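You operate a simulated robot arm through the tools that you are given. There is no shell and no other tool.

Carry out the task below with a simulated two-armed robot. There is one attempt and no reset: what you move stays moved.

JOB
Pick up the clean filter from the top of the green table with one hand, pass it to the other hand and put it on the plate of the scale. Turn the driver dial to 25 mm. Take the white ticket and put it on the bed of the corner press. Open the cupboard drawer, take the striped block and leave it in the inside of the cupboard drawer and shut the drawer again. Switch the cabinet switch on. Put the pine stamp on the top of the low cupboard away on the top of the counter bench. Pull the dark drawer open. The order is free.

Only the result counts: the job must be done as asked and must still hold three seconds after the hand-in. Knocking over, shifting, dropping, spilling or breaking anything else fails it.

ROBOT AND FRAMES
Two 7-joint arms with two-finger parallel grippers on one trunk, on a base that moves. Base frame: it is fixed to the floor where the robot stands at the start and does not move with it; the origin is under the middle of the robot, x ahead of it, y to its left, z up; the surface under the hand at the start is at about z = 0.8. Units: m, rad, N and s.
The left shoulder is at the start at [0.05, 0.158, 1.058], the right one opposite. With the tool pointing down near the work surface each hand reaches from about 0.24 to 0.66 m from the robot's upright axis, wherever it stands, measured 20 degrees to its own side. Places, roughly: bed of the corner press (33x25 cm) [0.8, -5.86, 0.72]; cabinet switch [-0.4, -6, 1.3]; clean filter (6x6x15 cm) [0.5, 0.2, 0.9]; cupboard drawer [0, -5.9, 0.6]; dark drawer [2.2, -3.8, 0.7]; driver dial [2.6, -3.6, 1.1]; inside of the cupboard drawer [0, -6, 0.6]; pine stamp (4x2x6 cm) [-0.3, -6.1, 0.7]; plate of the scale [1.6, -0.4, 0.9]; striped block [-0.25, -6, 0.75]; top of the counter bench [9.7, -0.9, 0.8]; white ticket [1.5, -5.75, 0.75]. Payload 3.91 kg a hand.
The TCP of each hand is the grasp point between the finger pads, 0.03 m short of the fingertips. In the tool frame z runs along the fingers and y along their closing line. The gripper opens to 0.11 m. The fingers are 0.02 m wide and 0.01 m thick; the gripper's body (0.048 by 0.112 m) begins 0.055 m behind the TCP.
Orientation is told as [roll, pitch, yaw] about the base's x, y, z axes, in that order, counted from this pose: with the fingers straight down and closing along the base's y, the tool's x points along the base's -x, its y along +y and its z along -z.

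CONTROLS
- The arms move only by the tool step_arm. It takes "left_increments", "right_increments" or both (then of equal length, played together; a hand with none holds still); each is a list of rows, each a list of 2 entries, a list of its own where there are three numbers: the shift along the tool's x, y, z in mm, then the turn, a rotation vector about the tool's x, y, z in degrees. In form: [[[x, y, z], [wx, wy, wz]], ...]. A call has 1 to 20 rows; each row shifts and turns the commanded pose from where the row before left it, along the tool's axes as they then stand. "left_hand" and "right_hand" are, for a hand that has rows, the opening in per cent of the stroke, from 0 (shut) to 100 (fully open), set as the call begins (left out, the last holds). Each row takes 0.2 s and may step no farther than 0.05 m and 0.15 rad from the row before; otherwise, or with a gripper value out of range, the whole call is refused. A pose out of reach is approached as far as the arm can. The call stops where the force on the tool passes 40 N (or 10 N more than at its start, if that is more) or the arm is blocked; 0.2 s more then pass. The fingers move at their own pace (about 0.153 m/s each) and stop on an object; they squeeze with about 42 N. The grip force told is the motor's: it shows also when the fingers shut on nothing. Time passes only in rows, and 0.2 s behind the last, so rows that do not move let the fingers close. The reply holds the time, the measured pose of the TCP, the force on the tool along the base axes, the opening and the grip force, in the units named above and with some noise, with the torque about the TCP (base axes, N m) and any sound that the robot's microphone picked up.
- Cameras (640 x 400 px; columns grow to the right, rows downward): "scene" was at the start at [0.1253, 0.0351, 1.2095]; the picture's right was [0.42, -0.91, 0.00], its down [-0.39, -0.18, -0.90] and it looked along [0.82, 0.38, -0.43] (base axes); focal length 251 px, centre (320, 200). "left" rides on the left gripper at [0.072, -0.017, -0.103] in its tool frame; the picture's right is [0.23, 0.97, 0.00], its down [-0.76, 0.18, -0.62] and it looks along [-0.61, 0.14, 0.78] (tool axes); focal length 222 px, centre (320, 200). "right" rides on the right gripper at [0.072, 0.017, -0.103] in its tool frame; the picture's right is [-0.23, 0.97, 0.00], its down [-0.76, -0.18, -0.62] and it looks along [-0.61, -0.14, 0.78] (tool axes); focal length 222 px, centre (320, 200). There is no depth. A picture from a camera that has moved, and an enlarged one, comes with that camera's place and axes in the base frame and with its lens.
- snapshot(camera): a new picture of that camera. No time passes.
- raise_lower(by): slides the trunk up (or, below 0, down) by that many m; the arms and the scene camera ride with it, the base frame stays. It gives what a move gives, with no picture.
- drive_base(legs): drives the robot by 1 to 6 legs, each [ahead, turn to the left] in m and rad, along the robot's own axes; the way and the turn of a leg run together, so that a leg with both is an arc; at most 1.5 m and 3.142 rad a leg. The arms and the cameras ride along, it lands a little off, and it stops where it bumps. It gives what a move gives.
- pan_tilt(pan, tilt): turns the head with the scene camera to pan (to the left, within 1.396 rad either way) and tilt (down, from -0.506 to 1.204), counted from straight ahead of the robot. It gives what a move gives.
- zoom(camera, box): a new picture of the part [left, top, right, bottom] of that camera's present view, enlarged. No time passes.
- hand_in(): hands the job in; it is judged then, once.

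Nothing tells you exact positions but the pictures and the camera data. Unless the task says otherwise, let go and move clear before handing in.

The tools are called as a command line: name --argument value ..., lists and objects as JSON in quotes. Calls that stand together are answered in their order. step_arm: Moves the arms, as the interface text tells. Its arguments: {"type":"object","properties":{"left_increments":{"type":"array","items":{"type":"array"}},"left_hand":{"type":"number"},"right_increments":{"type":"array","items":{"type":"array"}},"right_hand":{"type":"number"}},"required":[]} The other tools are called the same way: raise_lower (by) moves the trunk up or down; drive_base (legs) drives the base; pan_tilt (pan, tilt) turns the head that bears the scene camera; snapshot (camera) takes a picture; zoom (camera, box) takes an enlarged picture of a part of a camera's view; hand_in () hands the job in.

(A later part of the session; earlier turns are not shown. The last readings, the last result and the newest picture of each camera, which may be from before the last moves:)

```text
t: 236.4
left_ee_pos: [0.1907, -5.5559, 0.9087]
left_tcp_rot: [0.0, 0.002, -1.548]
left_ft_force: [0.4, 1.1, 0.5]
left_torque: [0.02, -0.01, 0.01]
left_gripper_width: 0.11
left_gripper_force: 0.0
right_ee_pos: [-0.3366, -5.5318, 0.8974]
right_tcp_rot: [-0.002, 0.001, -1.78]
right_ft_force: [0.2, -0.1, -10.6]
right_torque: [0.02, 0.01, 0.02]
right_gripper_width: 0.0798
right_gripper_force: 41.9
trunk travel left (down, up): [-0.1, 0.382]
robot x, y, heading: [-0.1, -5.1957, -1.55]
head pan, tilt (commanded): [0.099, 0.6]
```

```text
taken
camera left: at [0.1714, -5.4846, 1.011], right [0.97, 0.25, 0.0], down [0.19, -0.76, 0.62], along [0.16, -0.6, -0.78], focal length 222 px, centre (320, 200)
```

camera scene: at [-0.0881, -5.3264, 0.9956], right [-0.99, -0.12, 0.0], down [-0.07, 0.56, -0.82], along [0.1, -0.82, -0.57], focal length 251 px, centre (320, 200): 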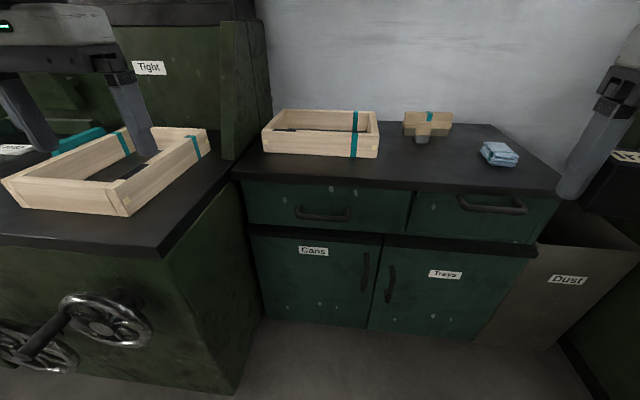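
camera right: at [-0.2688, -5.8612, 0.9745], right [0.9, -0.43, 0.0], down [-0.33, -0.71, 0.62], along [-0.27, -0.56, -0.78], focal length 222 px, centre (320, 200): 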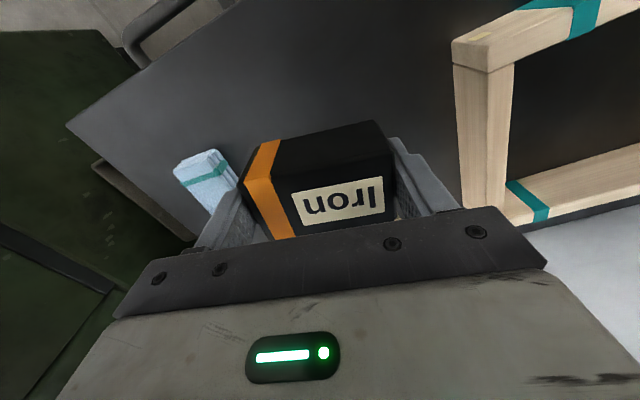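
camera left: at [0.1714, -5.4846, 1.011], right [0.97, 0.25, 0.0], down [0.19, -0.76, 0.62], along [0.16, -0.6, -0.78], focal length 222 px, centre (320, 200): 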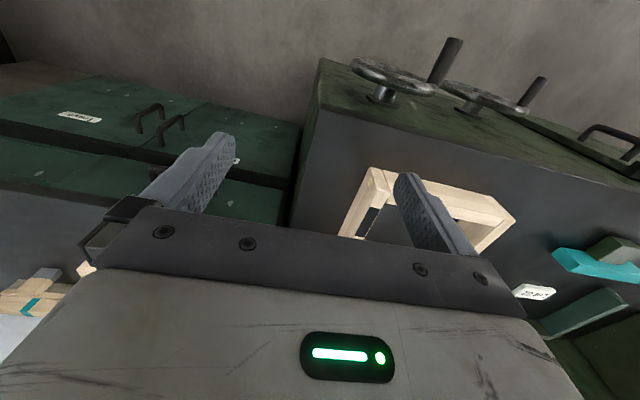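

The handle's bar is near [−0.04, −5.78, 0.634]. The left hand sits close to the deeper Corner cabinet, so I'll first shift the robot about 12 cm west to give the left arm room.

zoom --camera "scene" --box '[220, 150, 420, 275]'

drive_base --legs '[[-0.12, 0], [0, -1.58], [0.13, 0], [0, 1.571]]'

pan_tilt --pan 0.1 --tilt 0.5

snapshot --camera "scene"

```text
3.20 times, centred on (320, 212) of scene
camera zoom: at [-0.0881, -5.3264, 0.9956], right [-0.99, -0.12, 0.0], down [-0.07, 0.56, -0.82], along [0.1, -0.82, -0.57], focal length 802 px, centre (320, 160)
```

zoom: 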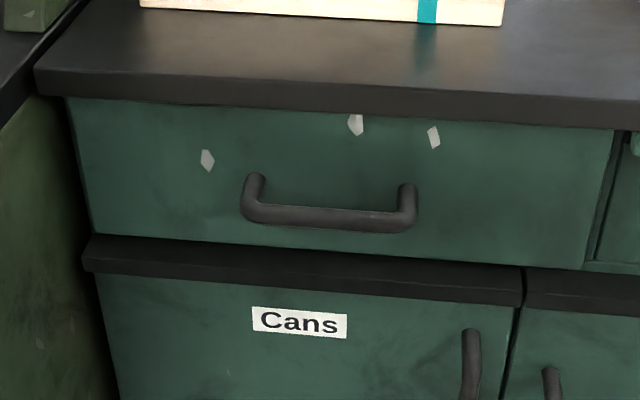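

```text
t: 246.3
left_ee_pos: [0.0435, -5.4459, 0.909]
left_tcp_rot: [0.003, 0.002, -1.583]
left_ft_force: [-0.4, -0.1, -0.2]
left_torque: [0.02, 0.01, 0.02]
left_gripper_width: 0.1102
left_gripper_force: 0.0
right_ee_pos: [-0.4799, -5.4017, 0.8977]
right_tcp_rot: [-0.004, 0.0, -1.813]
right_ft_force: [-0.8, 0.0, -10.4]
right_torque: [0.05, 0.03, 0.01]
right_gripper_width: 0.0799
right_gripper_force: 41.9
trunk travel left (down, up): [-0.1, 0.382]
robot x, y, heading: [-0.2375, -5.0728, -1.586]
head pan, tilt (commanded): [0.099, 0.6]
```

```text
t: 246.9
left_ee_pos: [0.0436, -5.4466, 0.9084]
left_tcp_rot: [0.002, 0.0, -1.584]
left_ft_force: [-0.7, -0.2, -0.4]
left_torque: [0.02, -0.01, 0.01]
left_gripper_width: 0.1098
left_gripper_force: 0.0
right_ee_pos: [-0.4804, -5.4007, 0.8984]
right_tcp_rot: [-0.002, 0.0, -1.815]
right_ft_force: [0.7, -0.6, -9.9]
right_torque: [0.04, 0.02, 0.03]
right_gripper_width: 0.08
right_gripper_force: 42.4
trunk travel left (down, up): [-0.1, 0.382]
robot x, y, heading: [-0.2338, -5.0725, -1.593]
head pan, tilt (commanded): [0.099, 0.499]
```

```text
taken
camera scene: at [-0.2252, -5.2081, 1.0046], right [-1.0, -0.08, 0.0], down [-0.04, 0.48, -0.88], along [0.07, -0.87, -0.48], focal length 251 px, centre (320, 200)
```

scene: 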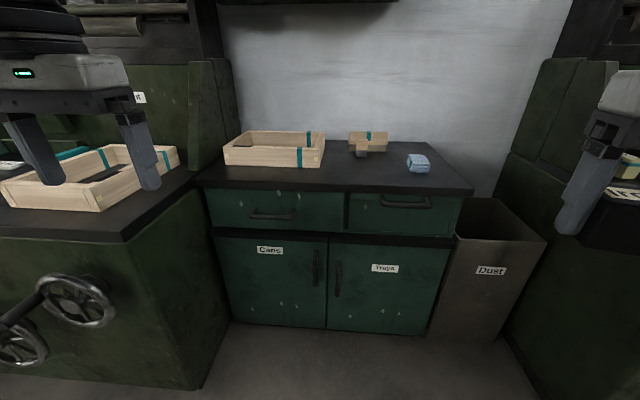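

I'm at x ≈ −0.24 with the handle ahead to the left. Now I'll turn the left hand to point forward with its fingers closing vertically.

step_arm --left_increments '[[[0, 0, 0], [0, 0, -8.2]], [[0, 0, 0], [0, 0, -8.2]], [[0, 0, 0], [0, 0, -8.2]], [[0, 0, 0], [0, 0, -8.2]], [[0, 0, 0], [0, 0, -8.2]], [[0, 0, 0], [0, 0, -8.2]], [[0, 0, 0], [0, 0, -8.2]], [[0, 0, 0], [0, 0, -8.2]], [[0, 0, 0], [0, 0, -8.2]], [[0, 0, 0], [0, 0, -8.2]], [[0, 0, 0], [0, 0, -7.5]]]'

step_arm --left_increments '[[[0, 0, 0], [8.2, 0, 0]], [[0, 0, 0], [8.2, 0, 0]], [[0, 0, 0], [8.2, 0, 0]], [[0, 0, 0], [8.2, 0, 0]], [[0, 0, 0], [8.2, 0, 0]], [[0, 0, 0], [8.2, 0, 0]], [[0, 0, 0], [8.2, 0, 0]], [[0, 0, 0], [8.2, 0, 0]], [[0, 0, 0], [8.2, 0, 0]], [[0, 0, 0], [8.2, 0, 0]], [[0, 0, 0], [8, 0, 0]]]'

snapshot --camera "scene"

snapshot --camera "left"

```text
t: 249.3
left_ee_pos: [0.0451, -5.4462, 0.9099]
left_tcp_rot: [0.004, -0.001, -0.02]
left_ft_force: [0.4, 0.1, -0.5]
left_torque: [0.01, 0.02, 0.01]
left_gripper_width: 0.1099
left_gripper_force: 0.0
right_ee_pos: [-0.4806, -5.4007, 0.8972]
right_tcp_rot: [-0.003, 0.002, -1.815]
right_ft_force: [-0.2, 0.0, -9.5]
right_torque: [0.02, 0.0, -0.04]
right_gripper_width: 0.0799
right_gripper_force: 42.0
trunk travel left (down, up): [-0.1, 0.382]
robot x, y, heading: [-0.23, -5.0743, -1.589]
head pan, tilt (commanded): [0.099, 0.499]
```

```text
t: 251.7
left_ee_pos: [0.0679, -5.4993, 0.9484]
left_tcp_rot: [-1.571, -0.002, -0.022]
left_ft_force: [0.0, -0.6, -0.3]
left_torque: [0.03, 0.01, 0.03]
left_gripper_width: 0.1102
left_gripper_force: 0.0
left hand out of reach, approached as far as the arm can: row 8, 9, 10, 11
right_ee_pos: [-0.4801, -5.4014, 0.8966]
right_tcp_rot: [-0.002, 0.002, -1.816]
right_ft_force: [0.0, -0.2, -10.2]
right_torque: [0.04, -0.01, 0.03]
right_gripper_width: 0.0799
right_gripper_force: 42.0
trunk travel left (down, up): [-0.1, 0.382]
robot x, y, heading: [-0.232, -5.0724, -1.587]
head pan, tilt (commanded): [0.099, 0.499]
```

```text
taken
camera scene: at [-0.2252, -5.2081, 1.0047], right [-1.0, -0.08, 0.0], down [-0.04, 0.48, -0.88], along [0.07, -0.87, -0.48], focal length 251 px, centre (320, 200)
```

scene: 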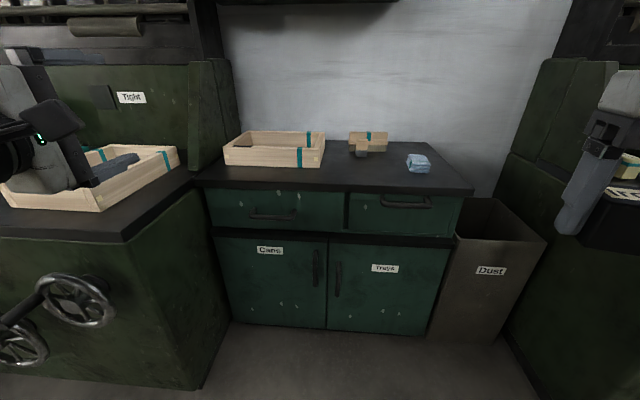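

```text
taken
camera left: at [-0.0017, -5.3937, 0.9636], right [-0.23, 0.01, -0.97], down [0.78, 0.61, -0.18], along [0.59, -0.8, -0.14], focal length 222 px, centre (320, 200)
```

left: 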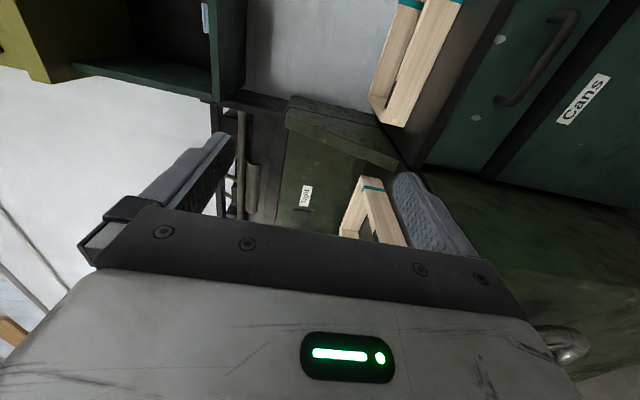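

The left hand now points forward with vertical closing. I'll lower it in the free space to the handle's height and line, then approach.

step_arm --left_increments '[[[18, 38, 0], [0, 0, 0]], [[18, 38, 0], [0, 0, 0]], [[18, 38, 0], [0, 0, 0]], [[18, 38, 0], [0, 0, 0]], [[18, 38, 0], [0, 0, 0]], [[18, 38, 0], [0, 0, 0]], [[0, 38, 0], [0, 0, 0]], [[0, 38, 0], [0, 0, 0]], [[0, 0, 0], [0, 0, 0]]]'

snapshot --camera "scene"

snapshot --camera "left"

```text
t: 253.7
left_ee_pos: [-0.0301, -5.5314, 0.649]
left_tcp_rot: [-1.57, -0.004, -0.022]
left_ft_force: [-0.4, 0.0, -0.2]
left_torque: [-0.03, 0.0, 0.0]
left_gripper_width: 0.1102
left_gripper_force: 0.0
left hand out of reach, approached as far as the arm can: row 1, 2, 3
right_ee_pos: [-0.4798, -5.401, 0.8985]
right_tcp_rot: [0.0, 0.002, -1.815]
right_ft_force: [-0.1, 0.6, -10.3]
right_torque: [0.0, 0.0, -0.01]
right_gripper_width: 0.0798
right_gripper_force: 41.9
trunk travel left (down, up): [-0.1, 0.382]
robot x, y, heading: [-0.2285, -5.0732, -1.588]
head pan, tilt (commanded): [0.099, 0.499]
```

```text
taken
camera scene: at [-0.2252, -5.2081, 1.0047], right [-1.0, -0.08, 0.0], down [-0.04, 0.48, -0.88], along [0.07, -0.87, -0.48], focal length 251 px, centre (320, 200)
```

scene: 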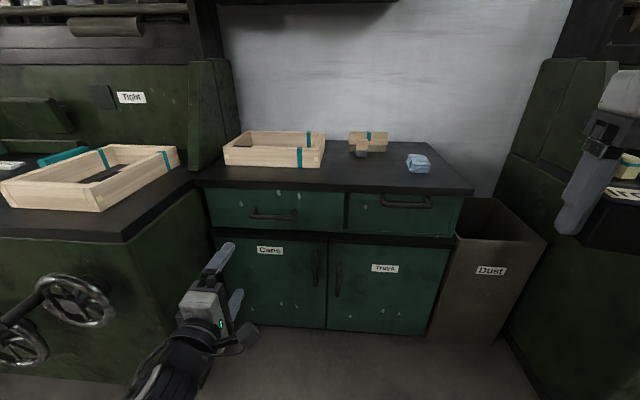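

```text
taken
camera left: at [-0.1004, -5.4243, 0.6641], right [-0.22, 0.01, -0.97], down [0.78, 0.61, -0.17], along [0.59, -0.79, -0.14], focal length 222 px, centre (320, 200)
```

left: 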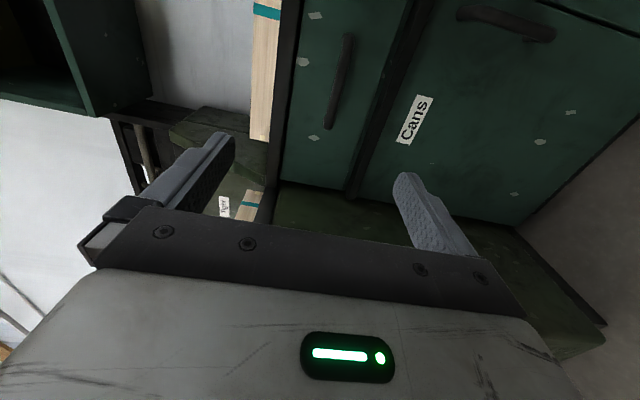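

zoom --camera "left" --box '[280, 0, 440, 140]'

```text
2.86 times, centred on (360, 70) of left
camera zoom: at [-0.1004, -5.4243, 0.6641], right [-0.22, 0.01, -0.97], down [0.78, 0.61, -0.17], along [0.59, -0.79, -0.14], focal length 635 px, centre (206, 571)
```

zoom: 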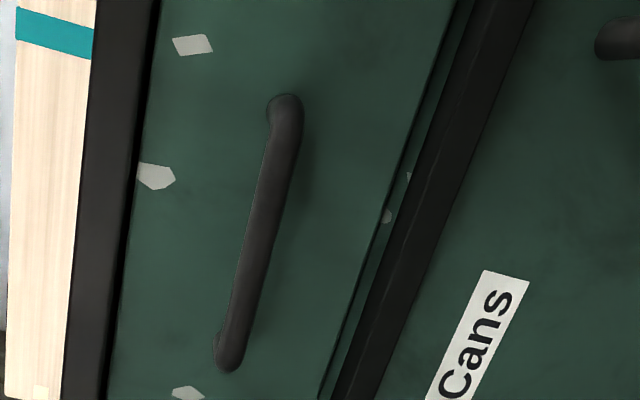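

The handle bar spans x −0.10 to 0.016 at y ≈ −5.783, z ≈ 0.625. I'll drive 0.12 m closer, half-close the left hand, and slide it over the bar.

drive_base --legs '[[0.12, 0]]'

step_arm --left_increments '[[[6, 12, 0], [0, 0, 0]], [[6, 11, 20], [0, 0, 0]], [[0, 0, 20], [0, 0, 0]], [[0, 0, 0], [0, 0, 0]]]' --left_hand 50

snapshot --camera "left"

snapshot --camera "scene"

```text
t: 255.0
left_ee_pos: [-0.0334, -5.6511, 0.6492]
left_tcp_rot: [-1.57, -0.002, -0.022]
left_ft_force: [-0.4, -0.2, -0.1]
left_torque: [0.01, 0.0, 0.01]
left_gripper_width: 0.11
left_gripper_force: 0.1
right_ee_pos: [-0.4842, -5.5209, 0.8977]
right_tcp_rot: [-0.001, 0.002, -1.815]
right_ft_force: [-0.5, -0.3, -10.1]
right_torque: [0.03, 0.02, 0.04]
right_gripper_width: 0.0797
right_gripper_force: 42.2
trunk travel left (down, up): [-0.1, 0.382]
robot x, y, heading: [-0.2352, -5.1955, -1.59]
head pan, tilt (commanded): [0.099, 0.499]
```

```text
t: 256.0
left_ee_pos: [-0.0461, -5.6903, 0.6273]
left_tcp_rot: [-1.569, -0.002, -0.021]
left_ft_force: [0.0, 0.1, 0.3]
left_torque: [0.0, 0.0, -0.02]
left_gripper_width: 0.055
left_gripper_force: 0.1
right_ee_pos: [-0.4832, -5.5215, 0.8979]
right_tcp_rot: [-0.001, 0.001, -1.815]
right_ft_force: [0.2, 0.2, -10.4]
right_torque: [0.04, 0.0, 0.0]
right_gripper_width: 0.0799
right_gripper_force: 41.8
trunk travel left (down, up): [-0.1, 0.382]
robot x, y, heading: [-0.235, -5.1913, -1.588]
head pan, tilt (commanded): [0.099, 0.499]
```

```text
taken
camera left: at [-0.1163, -5.5856, 0.6431], right [-0.23, 0.01, -0.97], down [0.78, 0.61, -0.18], along [0.59, -0.8, -0.14], focal length 222 px, centre (320, 200)
```

left: 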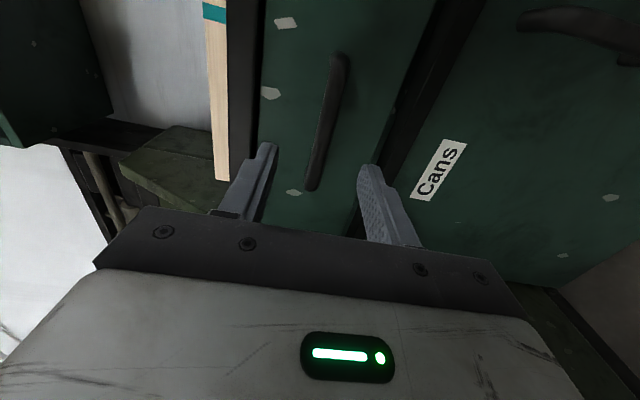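

```text
taken
camera scene: at [-0.2276, -5.3292, 1.0047], right [-1.0, -0.08, 0.0], down [-0.04, 0.48, -0.88], along [0.07, -0.87, -0.48], focal length 251 px, centre (320, 200)
```

scene: 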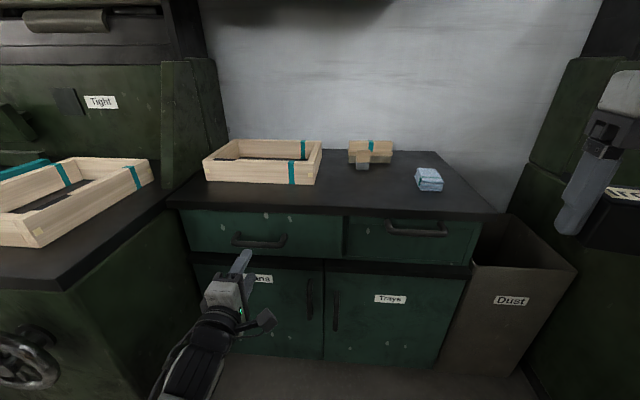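

step_arm --left_increments '[[[0, 4, 30], [0, 0, 0]], [[0, 0, 30], [0, 0, 0]], [[0, 0, 24], [0, 0, 0]], [[0, 0, 0], [0, 0, 0]]]'

snapshot --camera "left"

zoom --camera "scene" --box '[180, 190, 340, 300]'

```text
t: 257.2
left_ee_pos: [-0.0201, -5.7702, 0.6077]
left_tcp_rot: [-1.545, -0.088, -0.015]
left_ft_force: [0.3, 0.2, 0.7]
left_torque: [0.0, -0.02, 0.01]
left_gripper_width: 0.0549
left_gripper_force: 0.0
right_ee_pos: [-0.4828, -5.5215, 0.8968]
right_tcp_rot: [-0.005, 0.004, -1.819]
right_ft_force: [-0.6, -0.2, -9.5]
right_torque: [-0.01, 0.01, -0.04]
right_gripper_width: 0.0799
right_gripper_force: 41.9
trunk travel left (down, up): [-0.1, 0.382]
robot x, y, heading: [-0.2326, -5.1929, -1.593]
head pan, tilt (commanded): [0.099, 0.499]
stopped in row 4 (left hand): the arm was blocked; the commanded pose is now the measured one
```

```text
taken
camera left: at [-0.0931, -5.6659, 0.6193], right [-0.14, 0.03, -0.99], down [0.78, 0.62, -0.09], along [0.61, -0.79, -0.11], focal length 222 px, centre (320, 200)
```

left: 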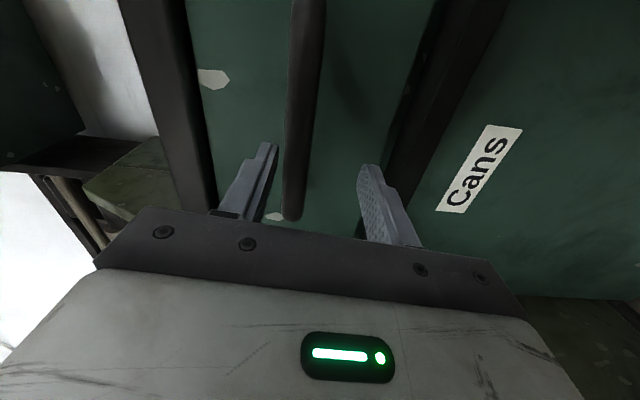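

```text
3.64 times, centred on (260, 245) of scene
camera zoom: at [-0.2264, -5.3296, 1.0044], right [-1.0, -0.08, 0.0], down [-0.04, 0.48, -0.88], along [0.07, -0.87, -0.48], focal length 912 px, centre (538, 36)
```

zoom: 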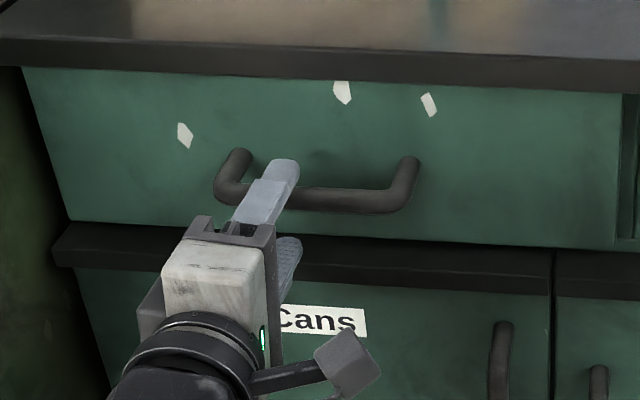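

The arm was blocked, but not at the hand. I'll look at where the left elbow and forearm are.

pan_tilt --pan 0.9 --tilt 0.9

snapshot --camera "scene"

```text
t: 258.3
left_ee_pos: [-0.0203, -5.7708, 0.6102]
left_tcp_rot: [-1.545, -0.087, -0.014]
left_ft_force: [0.4, 0.7, 0.5]
left_torque: [0.03, -0.01, 0.0]
left_gripper_width: 0.0551
left_gripper_force: 0.0
right_ee_pos: [-0.4829, -5.5205, 0.8987]
right_tcp_rot: [-0.005, 0.0, -1.817]
right_ft_force: [-0.1, -0.6, -10.0]
right_torque: [0.02, -0.02, -0.01]
right_gripper_width: 0.0797
right_gripper_force: 42.2
trunk travel left (down, up): [-0.1, 0.382]
robot x, y, heading: [-0.2379, -5.1925, -1.587]
head pan, tilt (commanded): [0.901, 0.901]
```

```text
taken
camera scene: at [-0.1748, -5.2864, 0.9707], right [-0.64, -0.77, 0.0], down [-0.61, 0.5, -0.62], along [0.48, -0.4, -0.78], focal length 251 px, centre (320, 200)
```

scene: 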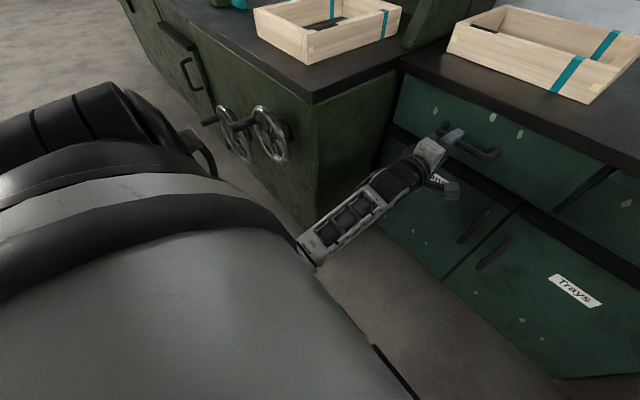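

zoom --camera "scene" --box '[120, 60, 360, 260]'

pan_tilt --pan 1.35 --tilt 0.9

snapshot --camera "scene"

```text
2.00 times, centred on (240, 160) of scene
camera zoom: at [-0.1748, -5.2864, 0.9707], right [-0.64, -0.77, 0.0], down [-0.61, 0.5, -0.62], along [0.48, -0.4, -0.78], focal length 501 px, centre (480, 280)
```

zoom: 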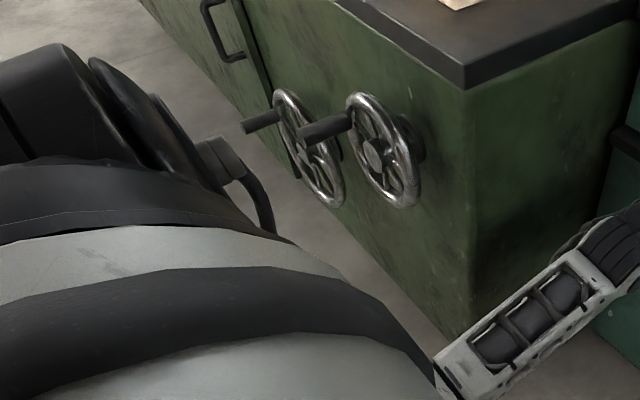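

```text
t: 259.2
left_ee_pos: [-0.022, -5.7695, 0.6101]
left_tcp_rot: [-1.55, -0.087, -0.014]
left_ft_force: [0.2, -0.2, -0.1]
left_torque: [-0.01, 0.01, -0.01]
left_gripper_width: 0.0546
left_gripper_force: 0.1
right_ee_pos: [-0.4825, -5.5204, 0.8982]
right_tcp_rot: [-0.003, 0.001, -1.818]
right_ft_force: [-0.7, 0.1, -9.3]
right_torque: [0.02, -0.04, -0.03]
right_gripper_width: 0.0799
right_gripper_force: 41.8
trunk travel left (down, up): [-0.1, 0.382]
robot x, y, heading: [-0.2387, -5.196, -1.589]
head pan, tilt (commanded): [1.349, 0.901]
```

```text
taken
camera scene: at [-0.1599, -5.2562, 0.9708], right [-0.24, -0.97, 0.0], down [-0.76, 0.19, -0.62], along [0.6, -0.15, -0.79], focal length 251 px, centre (320, 200)
```

scene: 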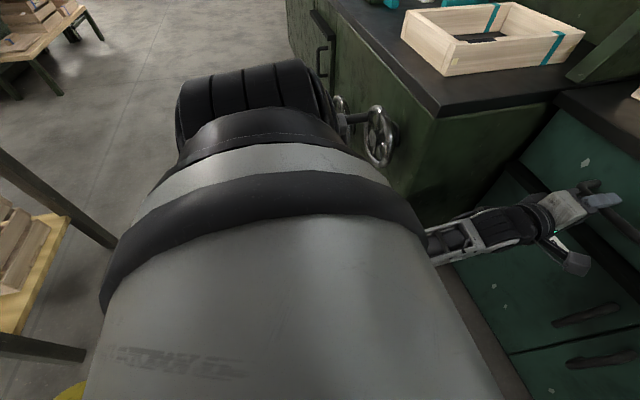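

The elbow sits low, wedged near the Corner cabinet. I'll retreat, raise the trunk so the elbow rides above that cabinet, and come in with the hand sloping down instead.

step_arm --left_increments '[[[0, 0, -25], [0, 0, 0]], [[0, 0, -30], [0, 0, 0]], [[0, 0, -30], [0, 0, 0]], [[0, 0, -30], [0, 0, 0]]]'

raise_lower --by 0.2

pan_tilt --pan 0.5 --tilt 0.8

snapshot --camera "scene"

```text
t: 260.2
left_ee_pos: [-0.011, -5.6619, 0.6156]
left_tcp_rot: [-1.568, -0.155, -0.038]
left_ft_force: [0.3, 0.2, 0.3]
left_torque: [-0.03, -0.04, 0.03]
left_gripper_width: 0.055
left_gripper_force: 0.1
right_ee_pos: [-0.4786, -5.5241, 0.8976]
right_tcp_rot: [-0.009, 0.006, -1.816]
right_ft_force: [-0.6, 0.6, -9.9]
right_torque: [0.01, -0.01, 0.0]
right_gripper_width: 0.08
right_gripper_force: 42.5
trunk travel left (down, up): [-0.1, 0.382]
robot x, y, heading: [-0.2338, -5.1867, -1.59]
head pan, tilt (commanded): [1.349, 0.901]
```

```text
t: 262.4
left_ee_pos: [-0.0245, -5.6541, 0.8119]
left_tcp_rot: [-1.546, -0.084, -0.018]
left_ft_force: [0.7, -0.5, -0.1]
left_torque: [0.03, -0.02, -0.02]
left_gripper_width: 0.0552
left_gripper_force: 0.1
right_ee_pos: [-0.4831, -5.5221, 1.0973]
right_tcp_rot: [-0.001, 0.001, -1.817]
right_ft_force: [-0.4, 0.0, -9.9]
right_torque: [0.02, 0.01, 0.0]
right_gripper_width: 0.08
right_gripper_force: 42.2
trunk travel left (down, up): [-0.3, 0.182]
robot x, y, heading: [-0.2345, -5.1966, -1.589]
head pan, tilt (commanded): [1.349, 0.901]
```

```text
t: 263.6
left_ee_pos: [-0.0215, -5.6542, 0.8102]
left_tcp_rot: [-1.548, -0.085, -0.015]
left_ft_force: [0.0, 0.2, 0.9]
left_torque: [0.0, 0.01, 0.0]
left_gripper_width: 0.055
left_gripper_force: 0.1
right_ee_pos: [-0.4827, -5.5212, 1.0978]
right_tcp_rot: [-0.002, 0.002, -1.816]
right_ft_force: [-0.4, 0.5, -9.7]
right_torque: [0.03, -0.01, 0.0]
right_gripper_width: 0.0799
right_gripper_force: 41.5
trunk travel left (down, up): [-0.3, 0.182]
robot x, y, heading: [-0.2368, -5.1951, -1.591]
head pan, tilt (commanded): [0.499, 0.799]
```

```text
taken
camera scene: at [-0.1977, -5.3101, 1.1787], right [-0.89, -0.46, 0.0], down [-0.33, 0.64, -0.7], along [0.32, -0.62, -0.72], focal length 251 px, centre (320, 200)
```

scene: 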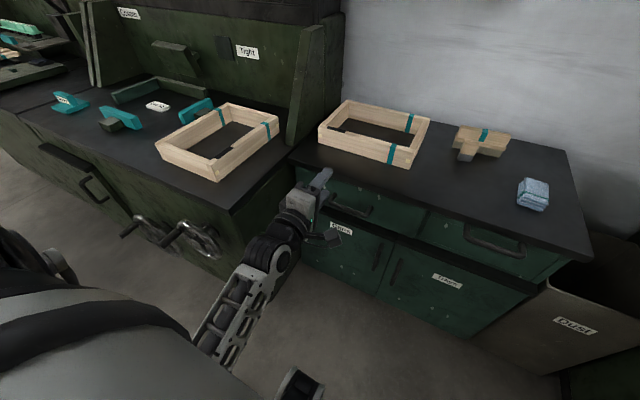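

The arm is free now. I'll level the hand's roll, tilt its fingers 30° down and move to a standoff in front of the handle.

step_arm --left_increments '[[[0, 0, 0], [0, 0, -4.9]], [[0, 0, 0], [-7.5, 0, 0]], [[0, 0, 0], [-7.5, 0, 0]], [[0, 0, 0], [-7.5, 0, 0]], [[0, 0, 0], [-7.5, 0, 0]], [[0, 0, 0], [0, 0, 0]]]'

step_arm --left_increments '[[[7, 24, 24], [0, 0, 0]], [[7, 24, 24], [0, 0, 0]], [[6, 24, 24], [0, 0, 0]], [[0, 25, 23], [0, 0, 0]], [[0, 0, 0], [0, 0, 0]]]'

snapshot --camera "scene"

snapshot --camera "left"

```text
t: 264.5
left_ee_pos: [0.0056, -5.6502, 0.8046]
left_tcp_rot: [-1.216, -0.168, -0.052]
left_ft_force: [-0.4, -0.1, -0.1]
left_torque: [-0.01, 0.02, -0.03]
left_gripper_width: 0.0551
left_gripper_force: 0.0
right_ee_pos: [-0.4822, -5.5219, 1.0967]
right_tcp_rot: [-0.002, 0.005, -1.818]
right_ft_force: [-0.2, -0.5, -10.2]
right_torque: [0.04, -0.02, 0.0]
right_gripper_width: 0.0799
right_gripper_force: 41.9
trunk travel left (down, up): [-0.3, 0.182]
robot x, y, heading: [-0.2363, -5.196, -1.589]
head pan, tilt (commanded): [0.499, 0.799]
stopped in row 4 (left hand): the arm was blocked; the commanded pose is now the measured one
```

```text
t: 265.7
left_ee_pos: [0.0117, -5.7013, 0.6726]
left_tcp_rot: [-1.203, -0.191, -0.056]
left_ft_force: [0.9, 0.2, -0.5]
left_torque: [-0.01, -0.02, -0.02]
left_gripper_width: 0.0554
left_gripper_force: 0.0
right_ee_pos: [-0.4824, -5.5212, 1.0973]
right_tcp_rot: [-0.002, 0.001, -1.816]
right_ft_force: [0.5, -0.3, -10.0]
right_torque: [0.02, -0.04, -0.04]
right_gripper_width: 0.0798
right_gripper_force: 42.1
trunk travel left (down, up): [-0.3, 0.182]
robot x, y, heading: [-0.2336, -5.1955, -1.588]
head pan, tilt (commanded): [0.499, 0.799]
```

```text
taken
camera scene: at [-0.1977, -5.3101, 1.1787], right [-0.89, -0.46, 0.0], down [-0.33, 0.64, -0.7], along [0.32, -0.62, -0.72], focal length 251 px, centre (320, 200)
```

scene: 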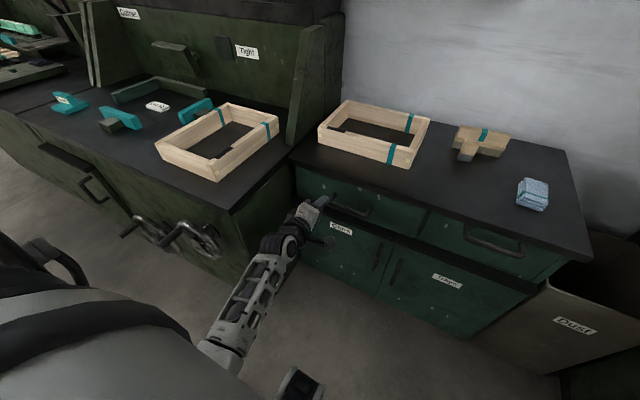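

```text
taken
camera left: at [-0.0634, -5.6061, 0.7101], right [-0.03, 0.35, -0.94], down [0.77, 0.6, 0.2], along [0.63, -0.72, -0.29], focal length 222 px, centre (320, 200)
```

left: 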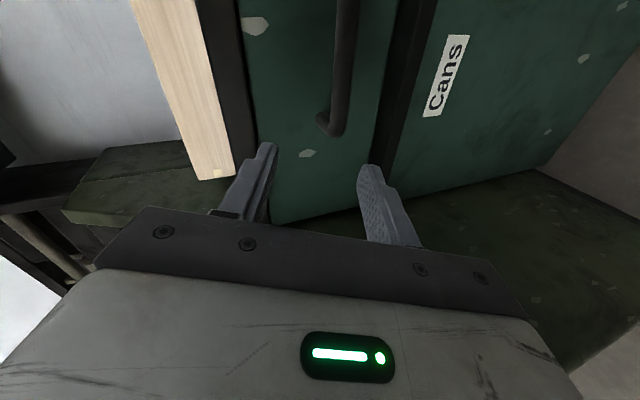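

The tilt got partway before the wrist blocked: the hand is about 20° below level with a slight roll, which is usable. I'll shift sideways to the handle's middle and check.

step_arm --left_increments '[[[20, 0, -5], [0, 0, 0]], [[20, 0, -5], [0, 0, 0]], [[17, 1, 0], [0, 0, 0]], [[0, 0, 0], [0, 0, 0]]]'

snapshot --camera "left"

zoom --camera "scene" --box '[180, 150, 420, 350]'

```text
t: 266.4
left_ee_pos: [0.0209, -5.7026, 0.689]
left_tcp_rot: [-1.234, -0.344, -0.061]
left_ft_force: [1.1, 0.3, -1.0]
left_torque: [0.01, 0.0, 0.02]
left_gripper_width: 0.055
left_gripper_force: 0.1
right_ee_pos: [-0.4834, -5.5221, 1.0951]
right_tcp_rot: [-0.004, 0.005, -1.816]
right_ft_force: [-0.7, -0.4, -9.0]
right_torque: [0.05, 0.01, 0.01]
right_gripper_width: 0.0799
right_gripper_force: 41.7
trunk travel left (down, up): [-0.3, 0.182]
robot x, y, heading: [-0.2345, -5.1982, -1.592]
head pan, tilt (commanded): [0.499, 0.799]
stopped in row 3 (left hand): the arm was blocked; the commanded pose is now the measured one
```

```text
taken
camera left: at [-0.0583, -5.6057, 0.7099], right [0.12, 0.31, -0.94], down [0.74, 0.6, 0.29], along [0.66, -0.73, -0.16], focal length 222 px, centre (320, 200)
```

left: 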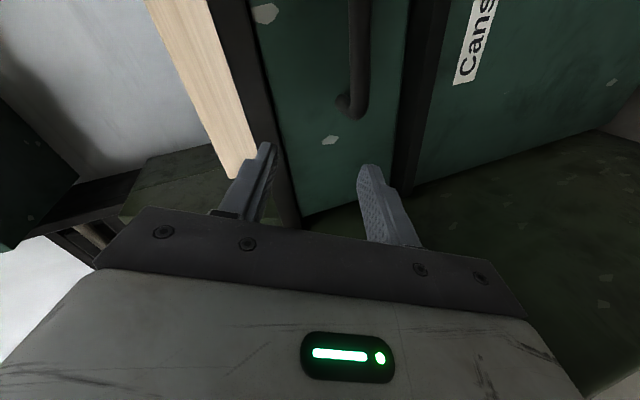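

```text
2.00 times, centred on (300, 250) of scene
camera zoom: at [-0.1977, -5.3102, 1.1787], right [-0.89, -0.46, 0.0], down [-0.33, 0.64, -0.7], along [0.32, -0.62, -0.72], focal length 501 px, centre (360, 100)
```

zoom: 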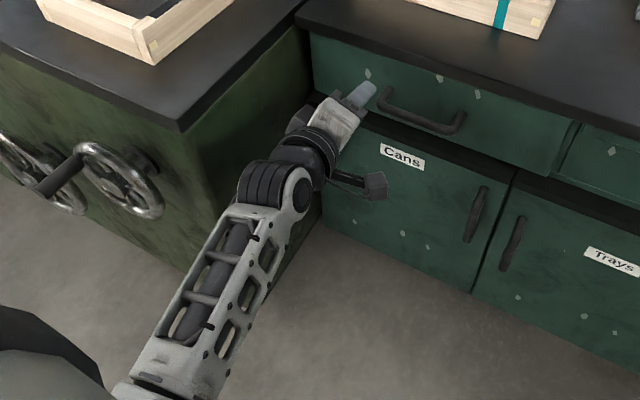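

The left elbow seems to press against my own torso when the hand comes toward the centre. I'll retreat, shift the robot west so the handle lies further to my left, and lower the trunk again.

step_arm --left_increments '[[[0, 0, -30], [0, 0, 0]], [[0, 0, -30], [0, 0, 0]], [[0, 0, -30], [0, 0, 0]], [[0, -10, -20], [0, 0, 0]]]'

drive_base --legs '[[-0.15, 0], [0, -1.56], [0.13, 0], [0, 1.571]]'

pan_tilt --pan 0.5 --tilt 0.8

snapshot --camera "scene"

```text
t: 267.4
left_ee_pos: [0.0262, -5.6093, 0.744]
left_tcp_rot: [-1.254, -0.431, -0.092]
left_ft_force: [0.7, 0.0, 0.1]
left_torque: [-0.02, 0.01, 0.0]
left_gripper_width: 0.055
left_gripper_force: 0.1
right_ee_pos: [-0.4831, -5.5226, 1.0973]
right_tcp_rot: [-0.002, 0.003, -1.816]
right_ft_force: [0.0, 0.2, -10.0]
right_torque: [0.05, -0.03, 0.0]
right_gripper_width: 0.08
right_gripper_force: 41.9
trunk travel left (down, up): [-0.3, 0.182]
robot x, y, heading: [-0.2367, -5.1948, -1.59]
head pan, tilt (commanded): [0.499, 0.799]
```

```text
t: 277.3
left_ee_pos: [-0.0808, -5.4418, 0.7375]
left_tcp_rot: [-1.232, -0.427, -0.058]
left_ft_force: [0.1, 0.6, 0.3]
left_torque: [0.01, 0.01, -0.03]
left_gripper_width: 0.0551
left_gripper_force: 0.1
right_ee_pos: [-0.5928, -5.3841, 1.0974]
right_tcp_rot: [0.0, 0.001, -1.77]
right_ft_force: [-0.9, 0.5, -9.4]
right_torque: [0.02, 0.0, -0.01]
right_gripper_width: 0.0796
right_gripper_force: 41.7
trunk travel left (down, up): [-0.3, 0.182]
robot x, y, heading: [-0.3636, -5.0419, -1.542]
head pan, tilt (commanded): [0.499, 0.799]
```

```text
t: 277.9
left_ee_pos: [-0.0798, -5.4414, 0.737]
left_tcp_rot: [-1.233, -0.429, -0.056]
left_ft_force: [1.1, -0.4, 0.9]
left_torque: [0.0, 0.02, 0.03]
left_gripper_width: 0.0547
left_gripper_force: 0.0
right_ee_pos: [-0.5926, -5.3848, 1.097]
right_tcp_rot: [-0.001, 0.005, -1.771]
right_ft_force: [-0.8, 0.8, -9.3]
right_torque: [0.04, 0.0, -0.02]
right_gripper_width: 0.0801
right_gripper_force: 42.4
trunk travel left (down, up): [-0.3, 0.182]
robot x, y, heading: [-0.3609, -5.0469, -1.544]
head pan, tilt (commanded): [0.499, 0.799]
```

```text
taken
camera scene: at [-0.3179, -5.159, 1.1787], right [-0.86, -0.5, 0.0], down [-0.36, 0.62, -0.7], along [0.35, -0.6, -0.72], focal length 251 px, centre (320, 200)
```

scene: 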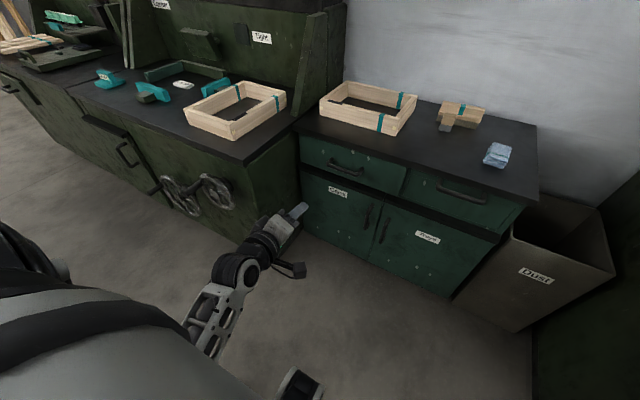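

Now the hand has free room. I'll square up its orientation here first.

step_arm --left_increments '[[[0, 0, 0], [0, 0, -6.5]], [[0, 0, 0], [0, 0, -6.5]], [[0, 0, 0], [0, 0, -6.5]], [[0, 0, 0], [0, 0, -6.4]], [[0, 0, 0], [0, 4.8, 1.5]], [[0, 0, 0], [0, 0, 0]]]'

snapshot --camera "scene"

```text
t: 279.3
left_ee_pos: [-0.0777, -5.4416, 0.7352]
left_tcp_rot: [-1.258, -0.02, -0.006]
left_ft_force: [-0.1, -0.7, 0.4]
left_torque: [-0.01, 0.0, 0.01]
left_gripper_width: 0.055
left_gripper_force: 0.1
right_ee_pos: [-0.5926, -5.3847, 1.0974]
right_tcp_rot: [-0.001, 0.002, -1.77]
right_ft_force: [0.4, -0.2, -9.0]
right_torque: [0.03, -0.03, -0.04]
right_gripper_width: 0.08
right_gripper_force: 41.9
trunk travel left (down, up): [-0.3, 0.182]
robot x, y, heading: [-0.3629, -5.0463, -1.542]
head pan, tilt (commanded): [0.499, 0.799]
```

```text
taken
camera scene: at [-0.3179, -5.159, 1.1787], right [-0.86, -0.5, 0.0], down [-0.36, 0.62, -0.7], along [0.35, -0.6, -0.72], focal length 251 px, centre (320, 200)
```

scene: 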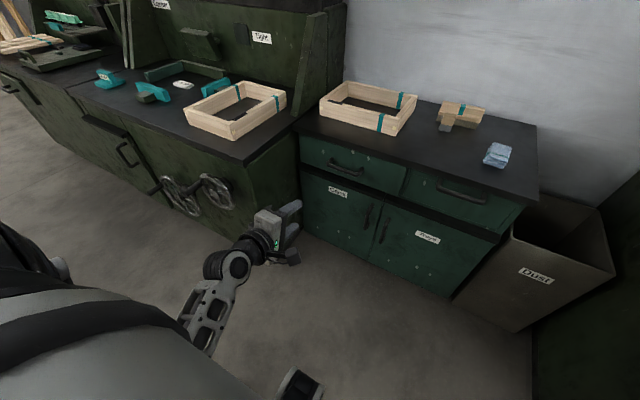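

The hand is square, sloping 18° down. I'll lower the trunk and drive toward the drawer.

raise_lower --by -0.1

drive_base --legs '[[0.15, 0]]'

snapshot --camera "left"

snapshot --camera "scene"

```text
t: 280.6
left_ee_pos: [-0.0781, -5.4423, 0.6365]
left_tcp_rot: [-1.264, -0.019, -0.008]
left_ft_force: [0.3, 0.0, -0.1]
left_torque: [0.02, 0.0, 0.02]
left_gripper_width: 0.0548
left_gripper_force: 0.0
right_ee_pos: [-0.5923, -5.3834, 0.9958]
right_tcp_rot: [-0.001, 0.001, -1.77]
right_ft_force: [0.5, -0.2, -9.7]
right_torque: [0.03, -0.05, 0.01]
right_gripper_width: 0.0799
right_gripper_force: 41.9
trunk travel left (down, up): [-0.2, 0.282]
robot x, y, heading: [-0.3585, -5.0449, -1.542]
head pan, tilt (commanded): [0.499, 0.799]
```

```text
t: 282.0
left_ee_pos: [-0.0729, -5.591, 0.6375]
left_tcp_rot: [-1.262, -0.019, -0.007]
left_ft_force: [0.2, 0.0, -1.1]
left_torque: [-0.01, 0.01, 0.01]
left_gripper_width: 0.0548
left_gripper_force: 0.1
right_ee_pos: [-0.5873, -5.5327, 0.997]
right_tcp_rot: [-0.001, 0.002, -1.769]
right_ft_force: [-0.4, -0.4, -9.7]
right_torque: [0.06, 0.0, 0.01]
right_gripper_width: 0.0797
right_gripper_force: 42.5
trunk travel left (down, up): [-0.2, 0.282]
robot x, y, heading: [-0.3573, -5.1964, -1.543]
head pan, tilt (commanded): [0.499, 0.799]
```

```text
taken
camera left: at [-0.145, -5.497, 0.6819], right [-0.21, 0.3, -0.93], down [0.77, 0.64, 0.04], along [0.61, -0.71, -0.36], focal length 222 px, centre (320, 200)
```

left: 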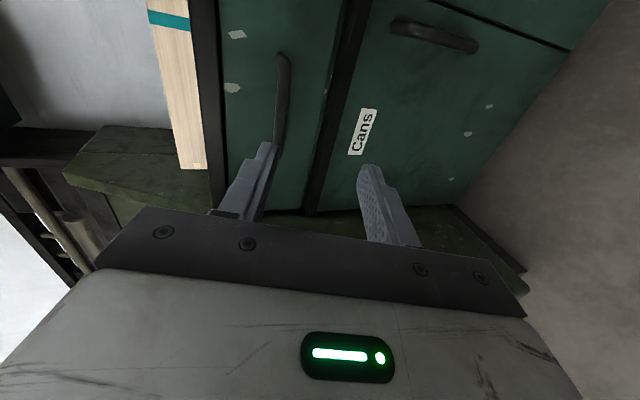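

```text
taken
camera scene: at [-0.3134, -5.3079, 1.0787], right [-0.86, -0.5, 0.0], down [-0.36, 0.62, -0.7], along [0.35, -0.6, -0.72], focal length 251 px, centre (320, 200)
```

scene: 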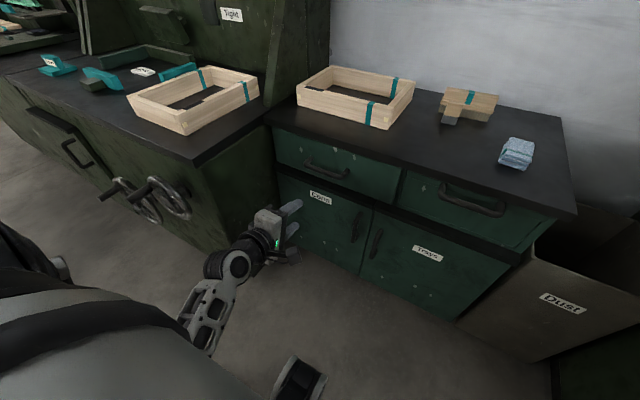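

step_arm --left_increments '[[[-10.7, -15, 25], [0, 0, 0]], [[-10.7, -15, 25], [0, 0, 0]], [[-10.6, -15, 30], [0, 0, 0]], [[0, 0, 0], [0, 0, 0]]]'

snapshot --camera "left"

```text
t: 283.0
left_ee_pos: [-0.046, -5.6679, 0.6349]
left_tcp_rot: [-1.218, -0.005, -0.01]
left_ft_force: [0.0, -0.6, -0.1]
left_torque: [0.02, 0.02, 0.02]
left_gripper_width: 0.0549
left_gripper_force: 0.0
right_ee_pos: [-0.5879, -5.5323, 0.9999]
right_tcp_rot: [-0.001, 0.0, -1.768]
right_ft_force: [0.6, 0.6, -10.0]
right_torque: [0.03, -0.01, -0.02]
right_gripper_width: 0.0802
right_gripper_force: 41.5
trunk travel left (down, up): [-0.2, 0.282]
robot x, y, heading: [-0.3567, -5.1897, -1.54]
head pan, tilt (commanded): [0.499, 0.799]
```

```text
taken
camera left: at [-0.1174, -5.5753, 0.6855], right [-0.22, 0.34, -0.91], down [0.77, 0.64, 0.05], along [0.6, -0.69, -0.4], focal length 222 px, centre (320, 200)
```

left: 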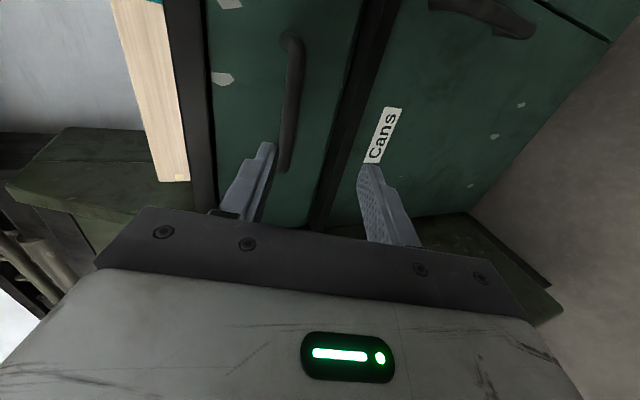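

The arm seems to brush against something again. I'll look down to see what.

pan_tilt --pan 0.6 --tilt 1.2

snapshot --camera "scene"

snapshot --camera "right"

```text
t: 283.9
left_ee_pos: [-0.0451, -5.668, 0.6368]
left_tcp_rot: [-1.223, -0.006, -0.007]
left_ft_force: [-0.3, -0.5, -0.3]
left_torque: [-0.02, 0.0, 0.0]
left_gripper_width: 0.0553
left_gripper_force: 0.0
right_ee_pos: [-0.5888, -5.5322, 0.9983]
right_tcp_rot: [-0.002, 0.002, -1.767]
right_ft_force: [-0.9, 0.2, -9.5]
right_torque: [0.04, 0.0, -0.01]
right_gripper_width: 0.0801
right_gripper_force: 42.2
trunk travel left (down, up): [-0.2, 0.282]
robot x, y, heading: [-0.3566, -5.1961, -1.544]
head pan, tilt (commanded): [0.6, 1.201]
```

```text
taken
camera scene: at [-0.3211, -5.2835, 1.0528], right [-0.81, -0.59, 0.0], down [-0.55, 0.75, -0.36], along [0.21, -0.29, -0.93], focal length 251 px, centre (320, 200)
```

scene: 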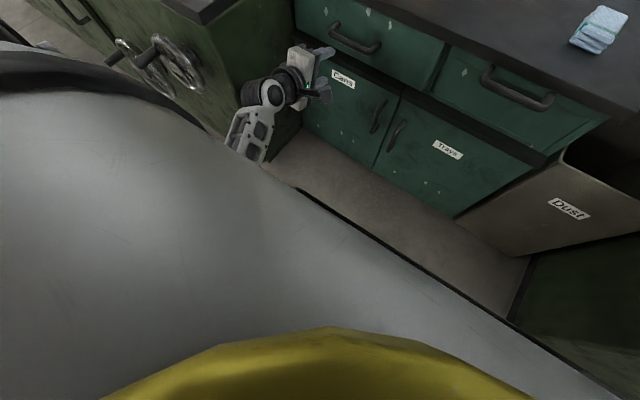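

```text
taken
camera right: at [-0.5564, -5.4645, 1.101], right [0.91, -0.41, 0.0], down [-0.32, -0.71, 0.62], along [-0.26, -0.56, -0.78], focal length 222 px, centre (320, 200)
```

right: 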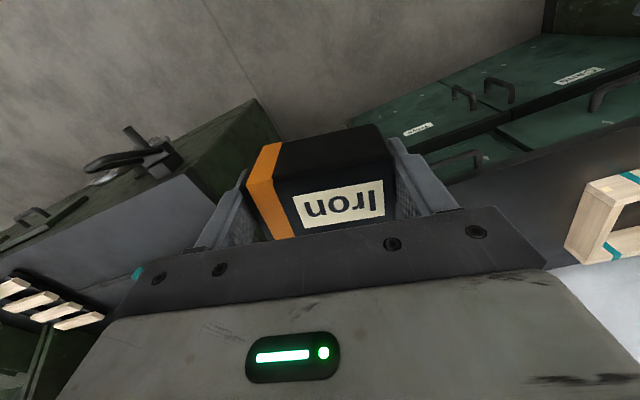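

The forearm folds back under my torso in this forward-pointing posture, which causes the blocking. I'll use the normal fingers-down posture tilted 30° forward instead, with the shut fingers hooked behind the bar from above. First I'll retreat and restore the hand's orientation.

step_arm --left_increments '[[[0, -10, -30], [0, 0, 0]], [[0, -10, -30], [0, 0, 0]], [[0, -10, -30], [0, 0, 0]], [[0, 0, 0], [-8.2, 0, 0]], [[0, 0, 0], [-8.2, 0, 0]], [[0, 0, 0], [-8.2, 0, 0]], [[0, 0, 0], [-8.2, 0, 0]], [[0, 0, 0], [-8.2, 0, 0]], [[0, 0, 0], [-8.2, 0, 0]], [[0, 0, 0], [-8.2, 0, 0]], [[0, 0, 0], [-8.2, 0, 0]], [[0, 0, 0], [-4.5, 0, 0]], [[0, 0, 0], [0, 0, 0]]]'

snapshot --camera "scene"

```text
t: 285.3
left_ee_pos: [-0.0545, -5.552, 0.6429]
left_tcp_rot: [-0.629, 0.021, -0.008]
left_ft_force: [0.0, -0.3, 0.0]
left_torque: [-0.01, -0.01, 0.0]
left_gripper_width: 0.0549
left_gripper_force: 0.0
right_ee_pos: [-0.5877, -5.5335, 0.9966]
right_tcp_rot: [-0.003, 0.005, -1.768]
right_ft_force: [0.1, 0.7, -9.5]
right_torque: [0.04, 0.01, -0.01]
right_gripper_width: 0.0799
right_gripper_force: 41.8
trunk travel left (down, up): [-0.2, 0.282]
robot x, y, heading: [-0.3592, -5.1938, -1.539]
head pan, tilt (commanded): [0.6, 1.201]
stopped in row 7 (left hand): the arm was blocked; the commanded pose is now the measured one
```

```text
taken
camera scene: at [-0.3212, -5.2835, 1.0513], right [-0.81, -0.59, 0.0], down [-0.55, 0.75, -0.36], along [0.21, -0.29, -0.93], focal length 251 px, centre (320, 200)
```

scene: 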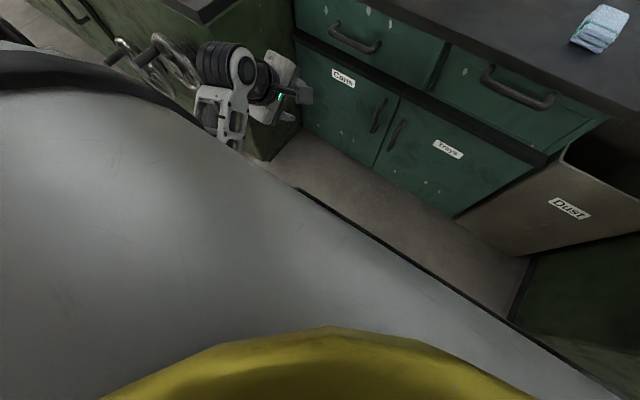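

I'll back away into open floor before reshaping the left arm.

drive_base --legs '[[-0.35, 0]]'

step_arm --left_increments '[[[0, 0, 0], [-8, 0, 0]], [[0, 0, 0], [-8, 0, 0]], [[0, 0, 0], [-8, 0, 0]], [[0, 0, 0], [-8, 0, 0]], [[0, 0, 0], [-4, 0, 0]], [[0, 0, 0], [0, 0, 0]]]'

pan_tilt --pan 0.6 --tilt 0.9

snapshot --camera "scene"

```text
t: 287.6
left_ee_pos: [-0.0627, -5.2068, 0.6424]
left_tcp_rot: [-0.628, 0.025, -0.004]
left_ft_force: [0.0, 0.1, -1.0]
left_torque: [-0.02, 0.04, 0.0]
left_gripper_width: 0.055
left_gripper_force: 0.0
right_ee_pos: [-0.5972, -5.1903, 0.9984]
right_tcp_rot: [-0.001, 0.004, -1.766]
right_ft_force: [0.3, 0.1, -8.6]
right_torque: [0.04, 0.0, 0.01]
right_gripper_width: 0.0799
right_gripper_force: 42.3
trunk travel left (down, up): [-0.2, 0.282]
robot x, y, heading: [-0.3662, -4.8503, -1.535]
head pan, tilt (commanded): [0.6, 1.201]
```

```text
t: 288.3
left_ee_pos: [-0.0782, -5.144, 0.5862]
left_tcp_rot: [-0.142, 0.065, 0.002]
left_ft_force: [0.3, -0.5, 0.1]
left_torque: [-0.01, -0.02, 0.0]
left_gripper_width: 0.0549
left_gripper_force: 0.1
right_ee_pos: [-0.5978, -5.1887, 0.9976]
right_tcp_rot: [-0.005, 0.008, -1.762]
right_ft_force: [-0.2, 1.0, -10.1]
right_torque: [0.02, -0.03, 0.03]
right_gripper_width: 0.08
right_gripper_force: 41.8
trunk travel left (down, up): [-0.2, 0.282]
robot x, y, heading: [-0.369, -4.8494, -1.538]
head pan, tilt (commanded): [0.6, 1.201]
stopped in row 3 (left hand): the arm was blocked; the commanded pose is now the measured one
```

```text
t: 289.1
left_ee_pos: [-0.0785, -5.1439, 0.5857]
left_tcp_rot: [-0.146, 0.064, 0.001]
left_ft_force: [0.9, -0.2, 0.5]
left_torque: [0.02, 0.01, 0.01]
left_gripper_width: 0.0549
left_gripper_force: 0.0
right_ee_pos: [-0.5973, -5.1904, 0.9969]
right_tcp_rot: [-0.002, 0.003, -1.762]
right_ft_force: [0.0, 0.1, -10.2]
right_torque: [0.03, 0.0, -0.01]
right_gripper_width: 0.0798
right_gripper_force: 41.6
trunk travel left (down, up): [-0.2, 0.282]
robot x, y, heading: [-0.3686, -4.8493, -1.535]
head pan, tilt (commanded): [0.6, 0.901]
```

```text
taken
camera scene: at [-0.3202, -4.9546, 1.0714], right [-0.81, -0.59, 0.0], down [-0.46, 0.63, -0.62], along [0.37, -0.5, -0.78], focal length 251 px, centre (320, 200)
```

scene: 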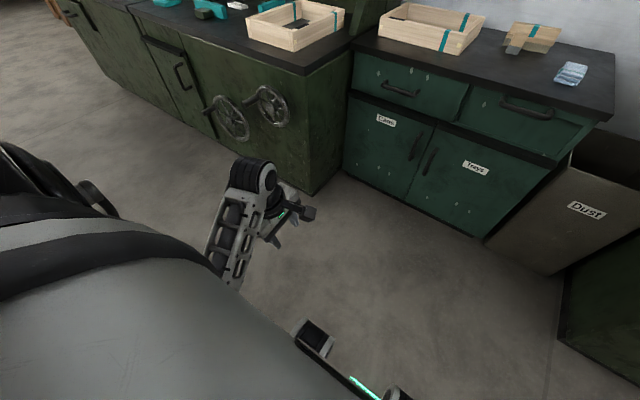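

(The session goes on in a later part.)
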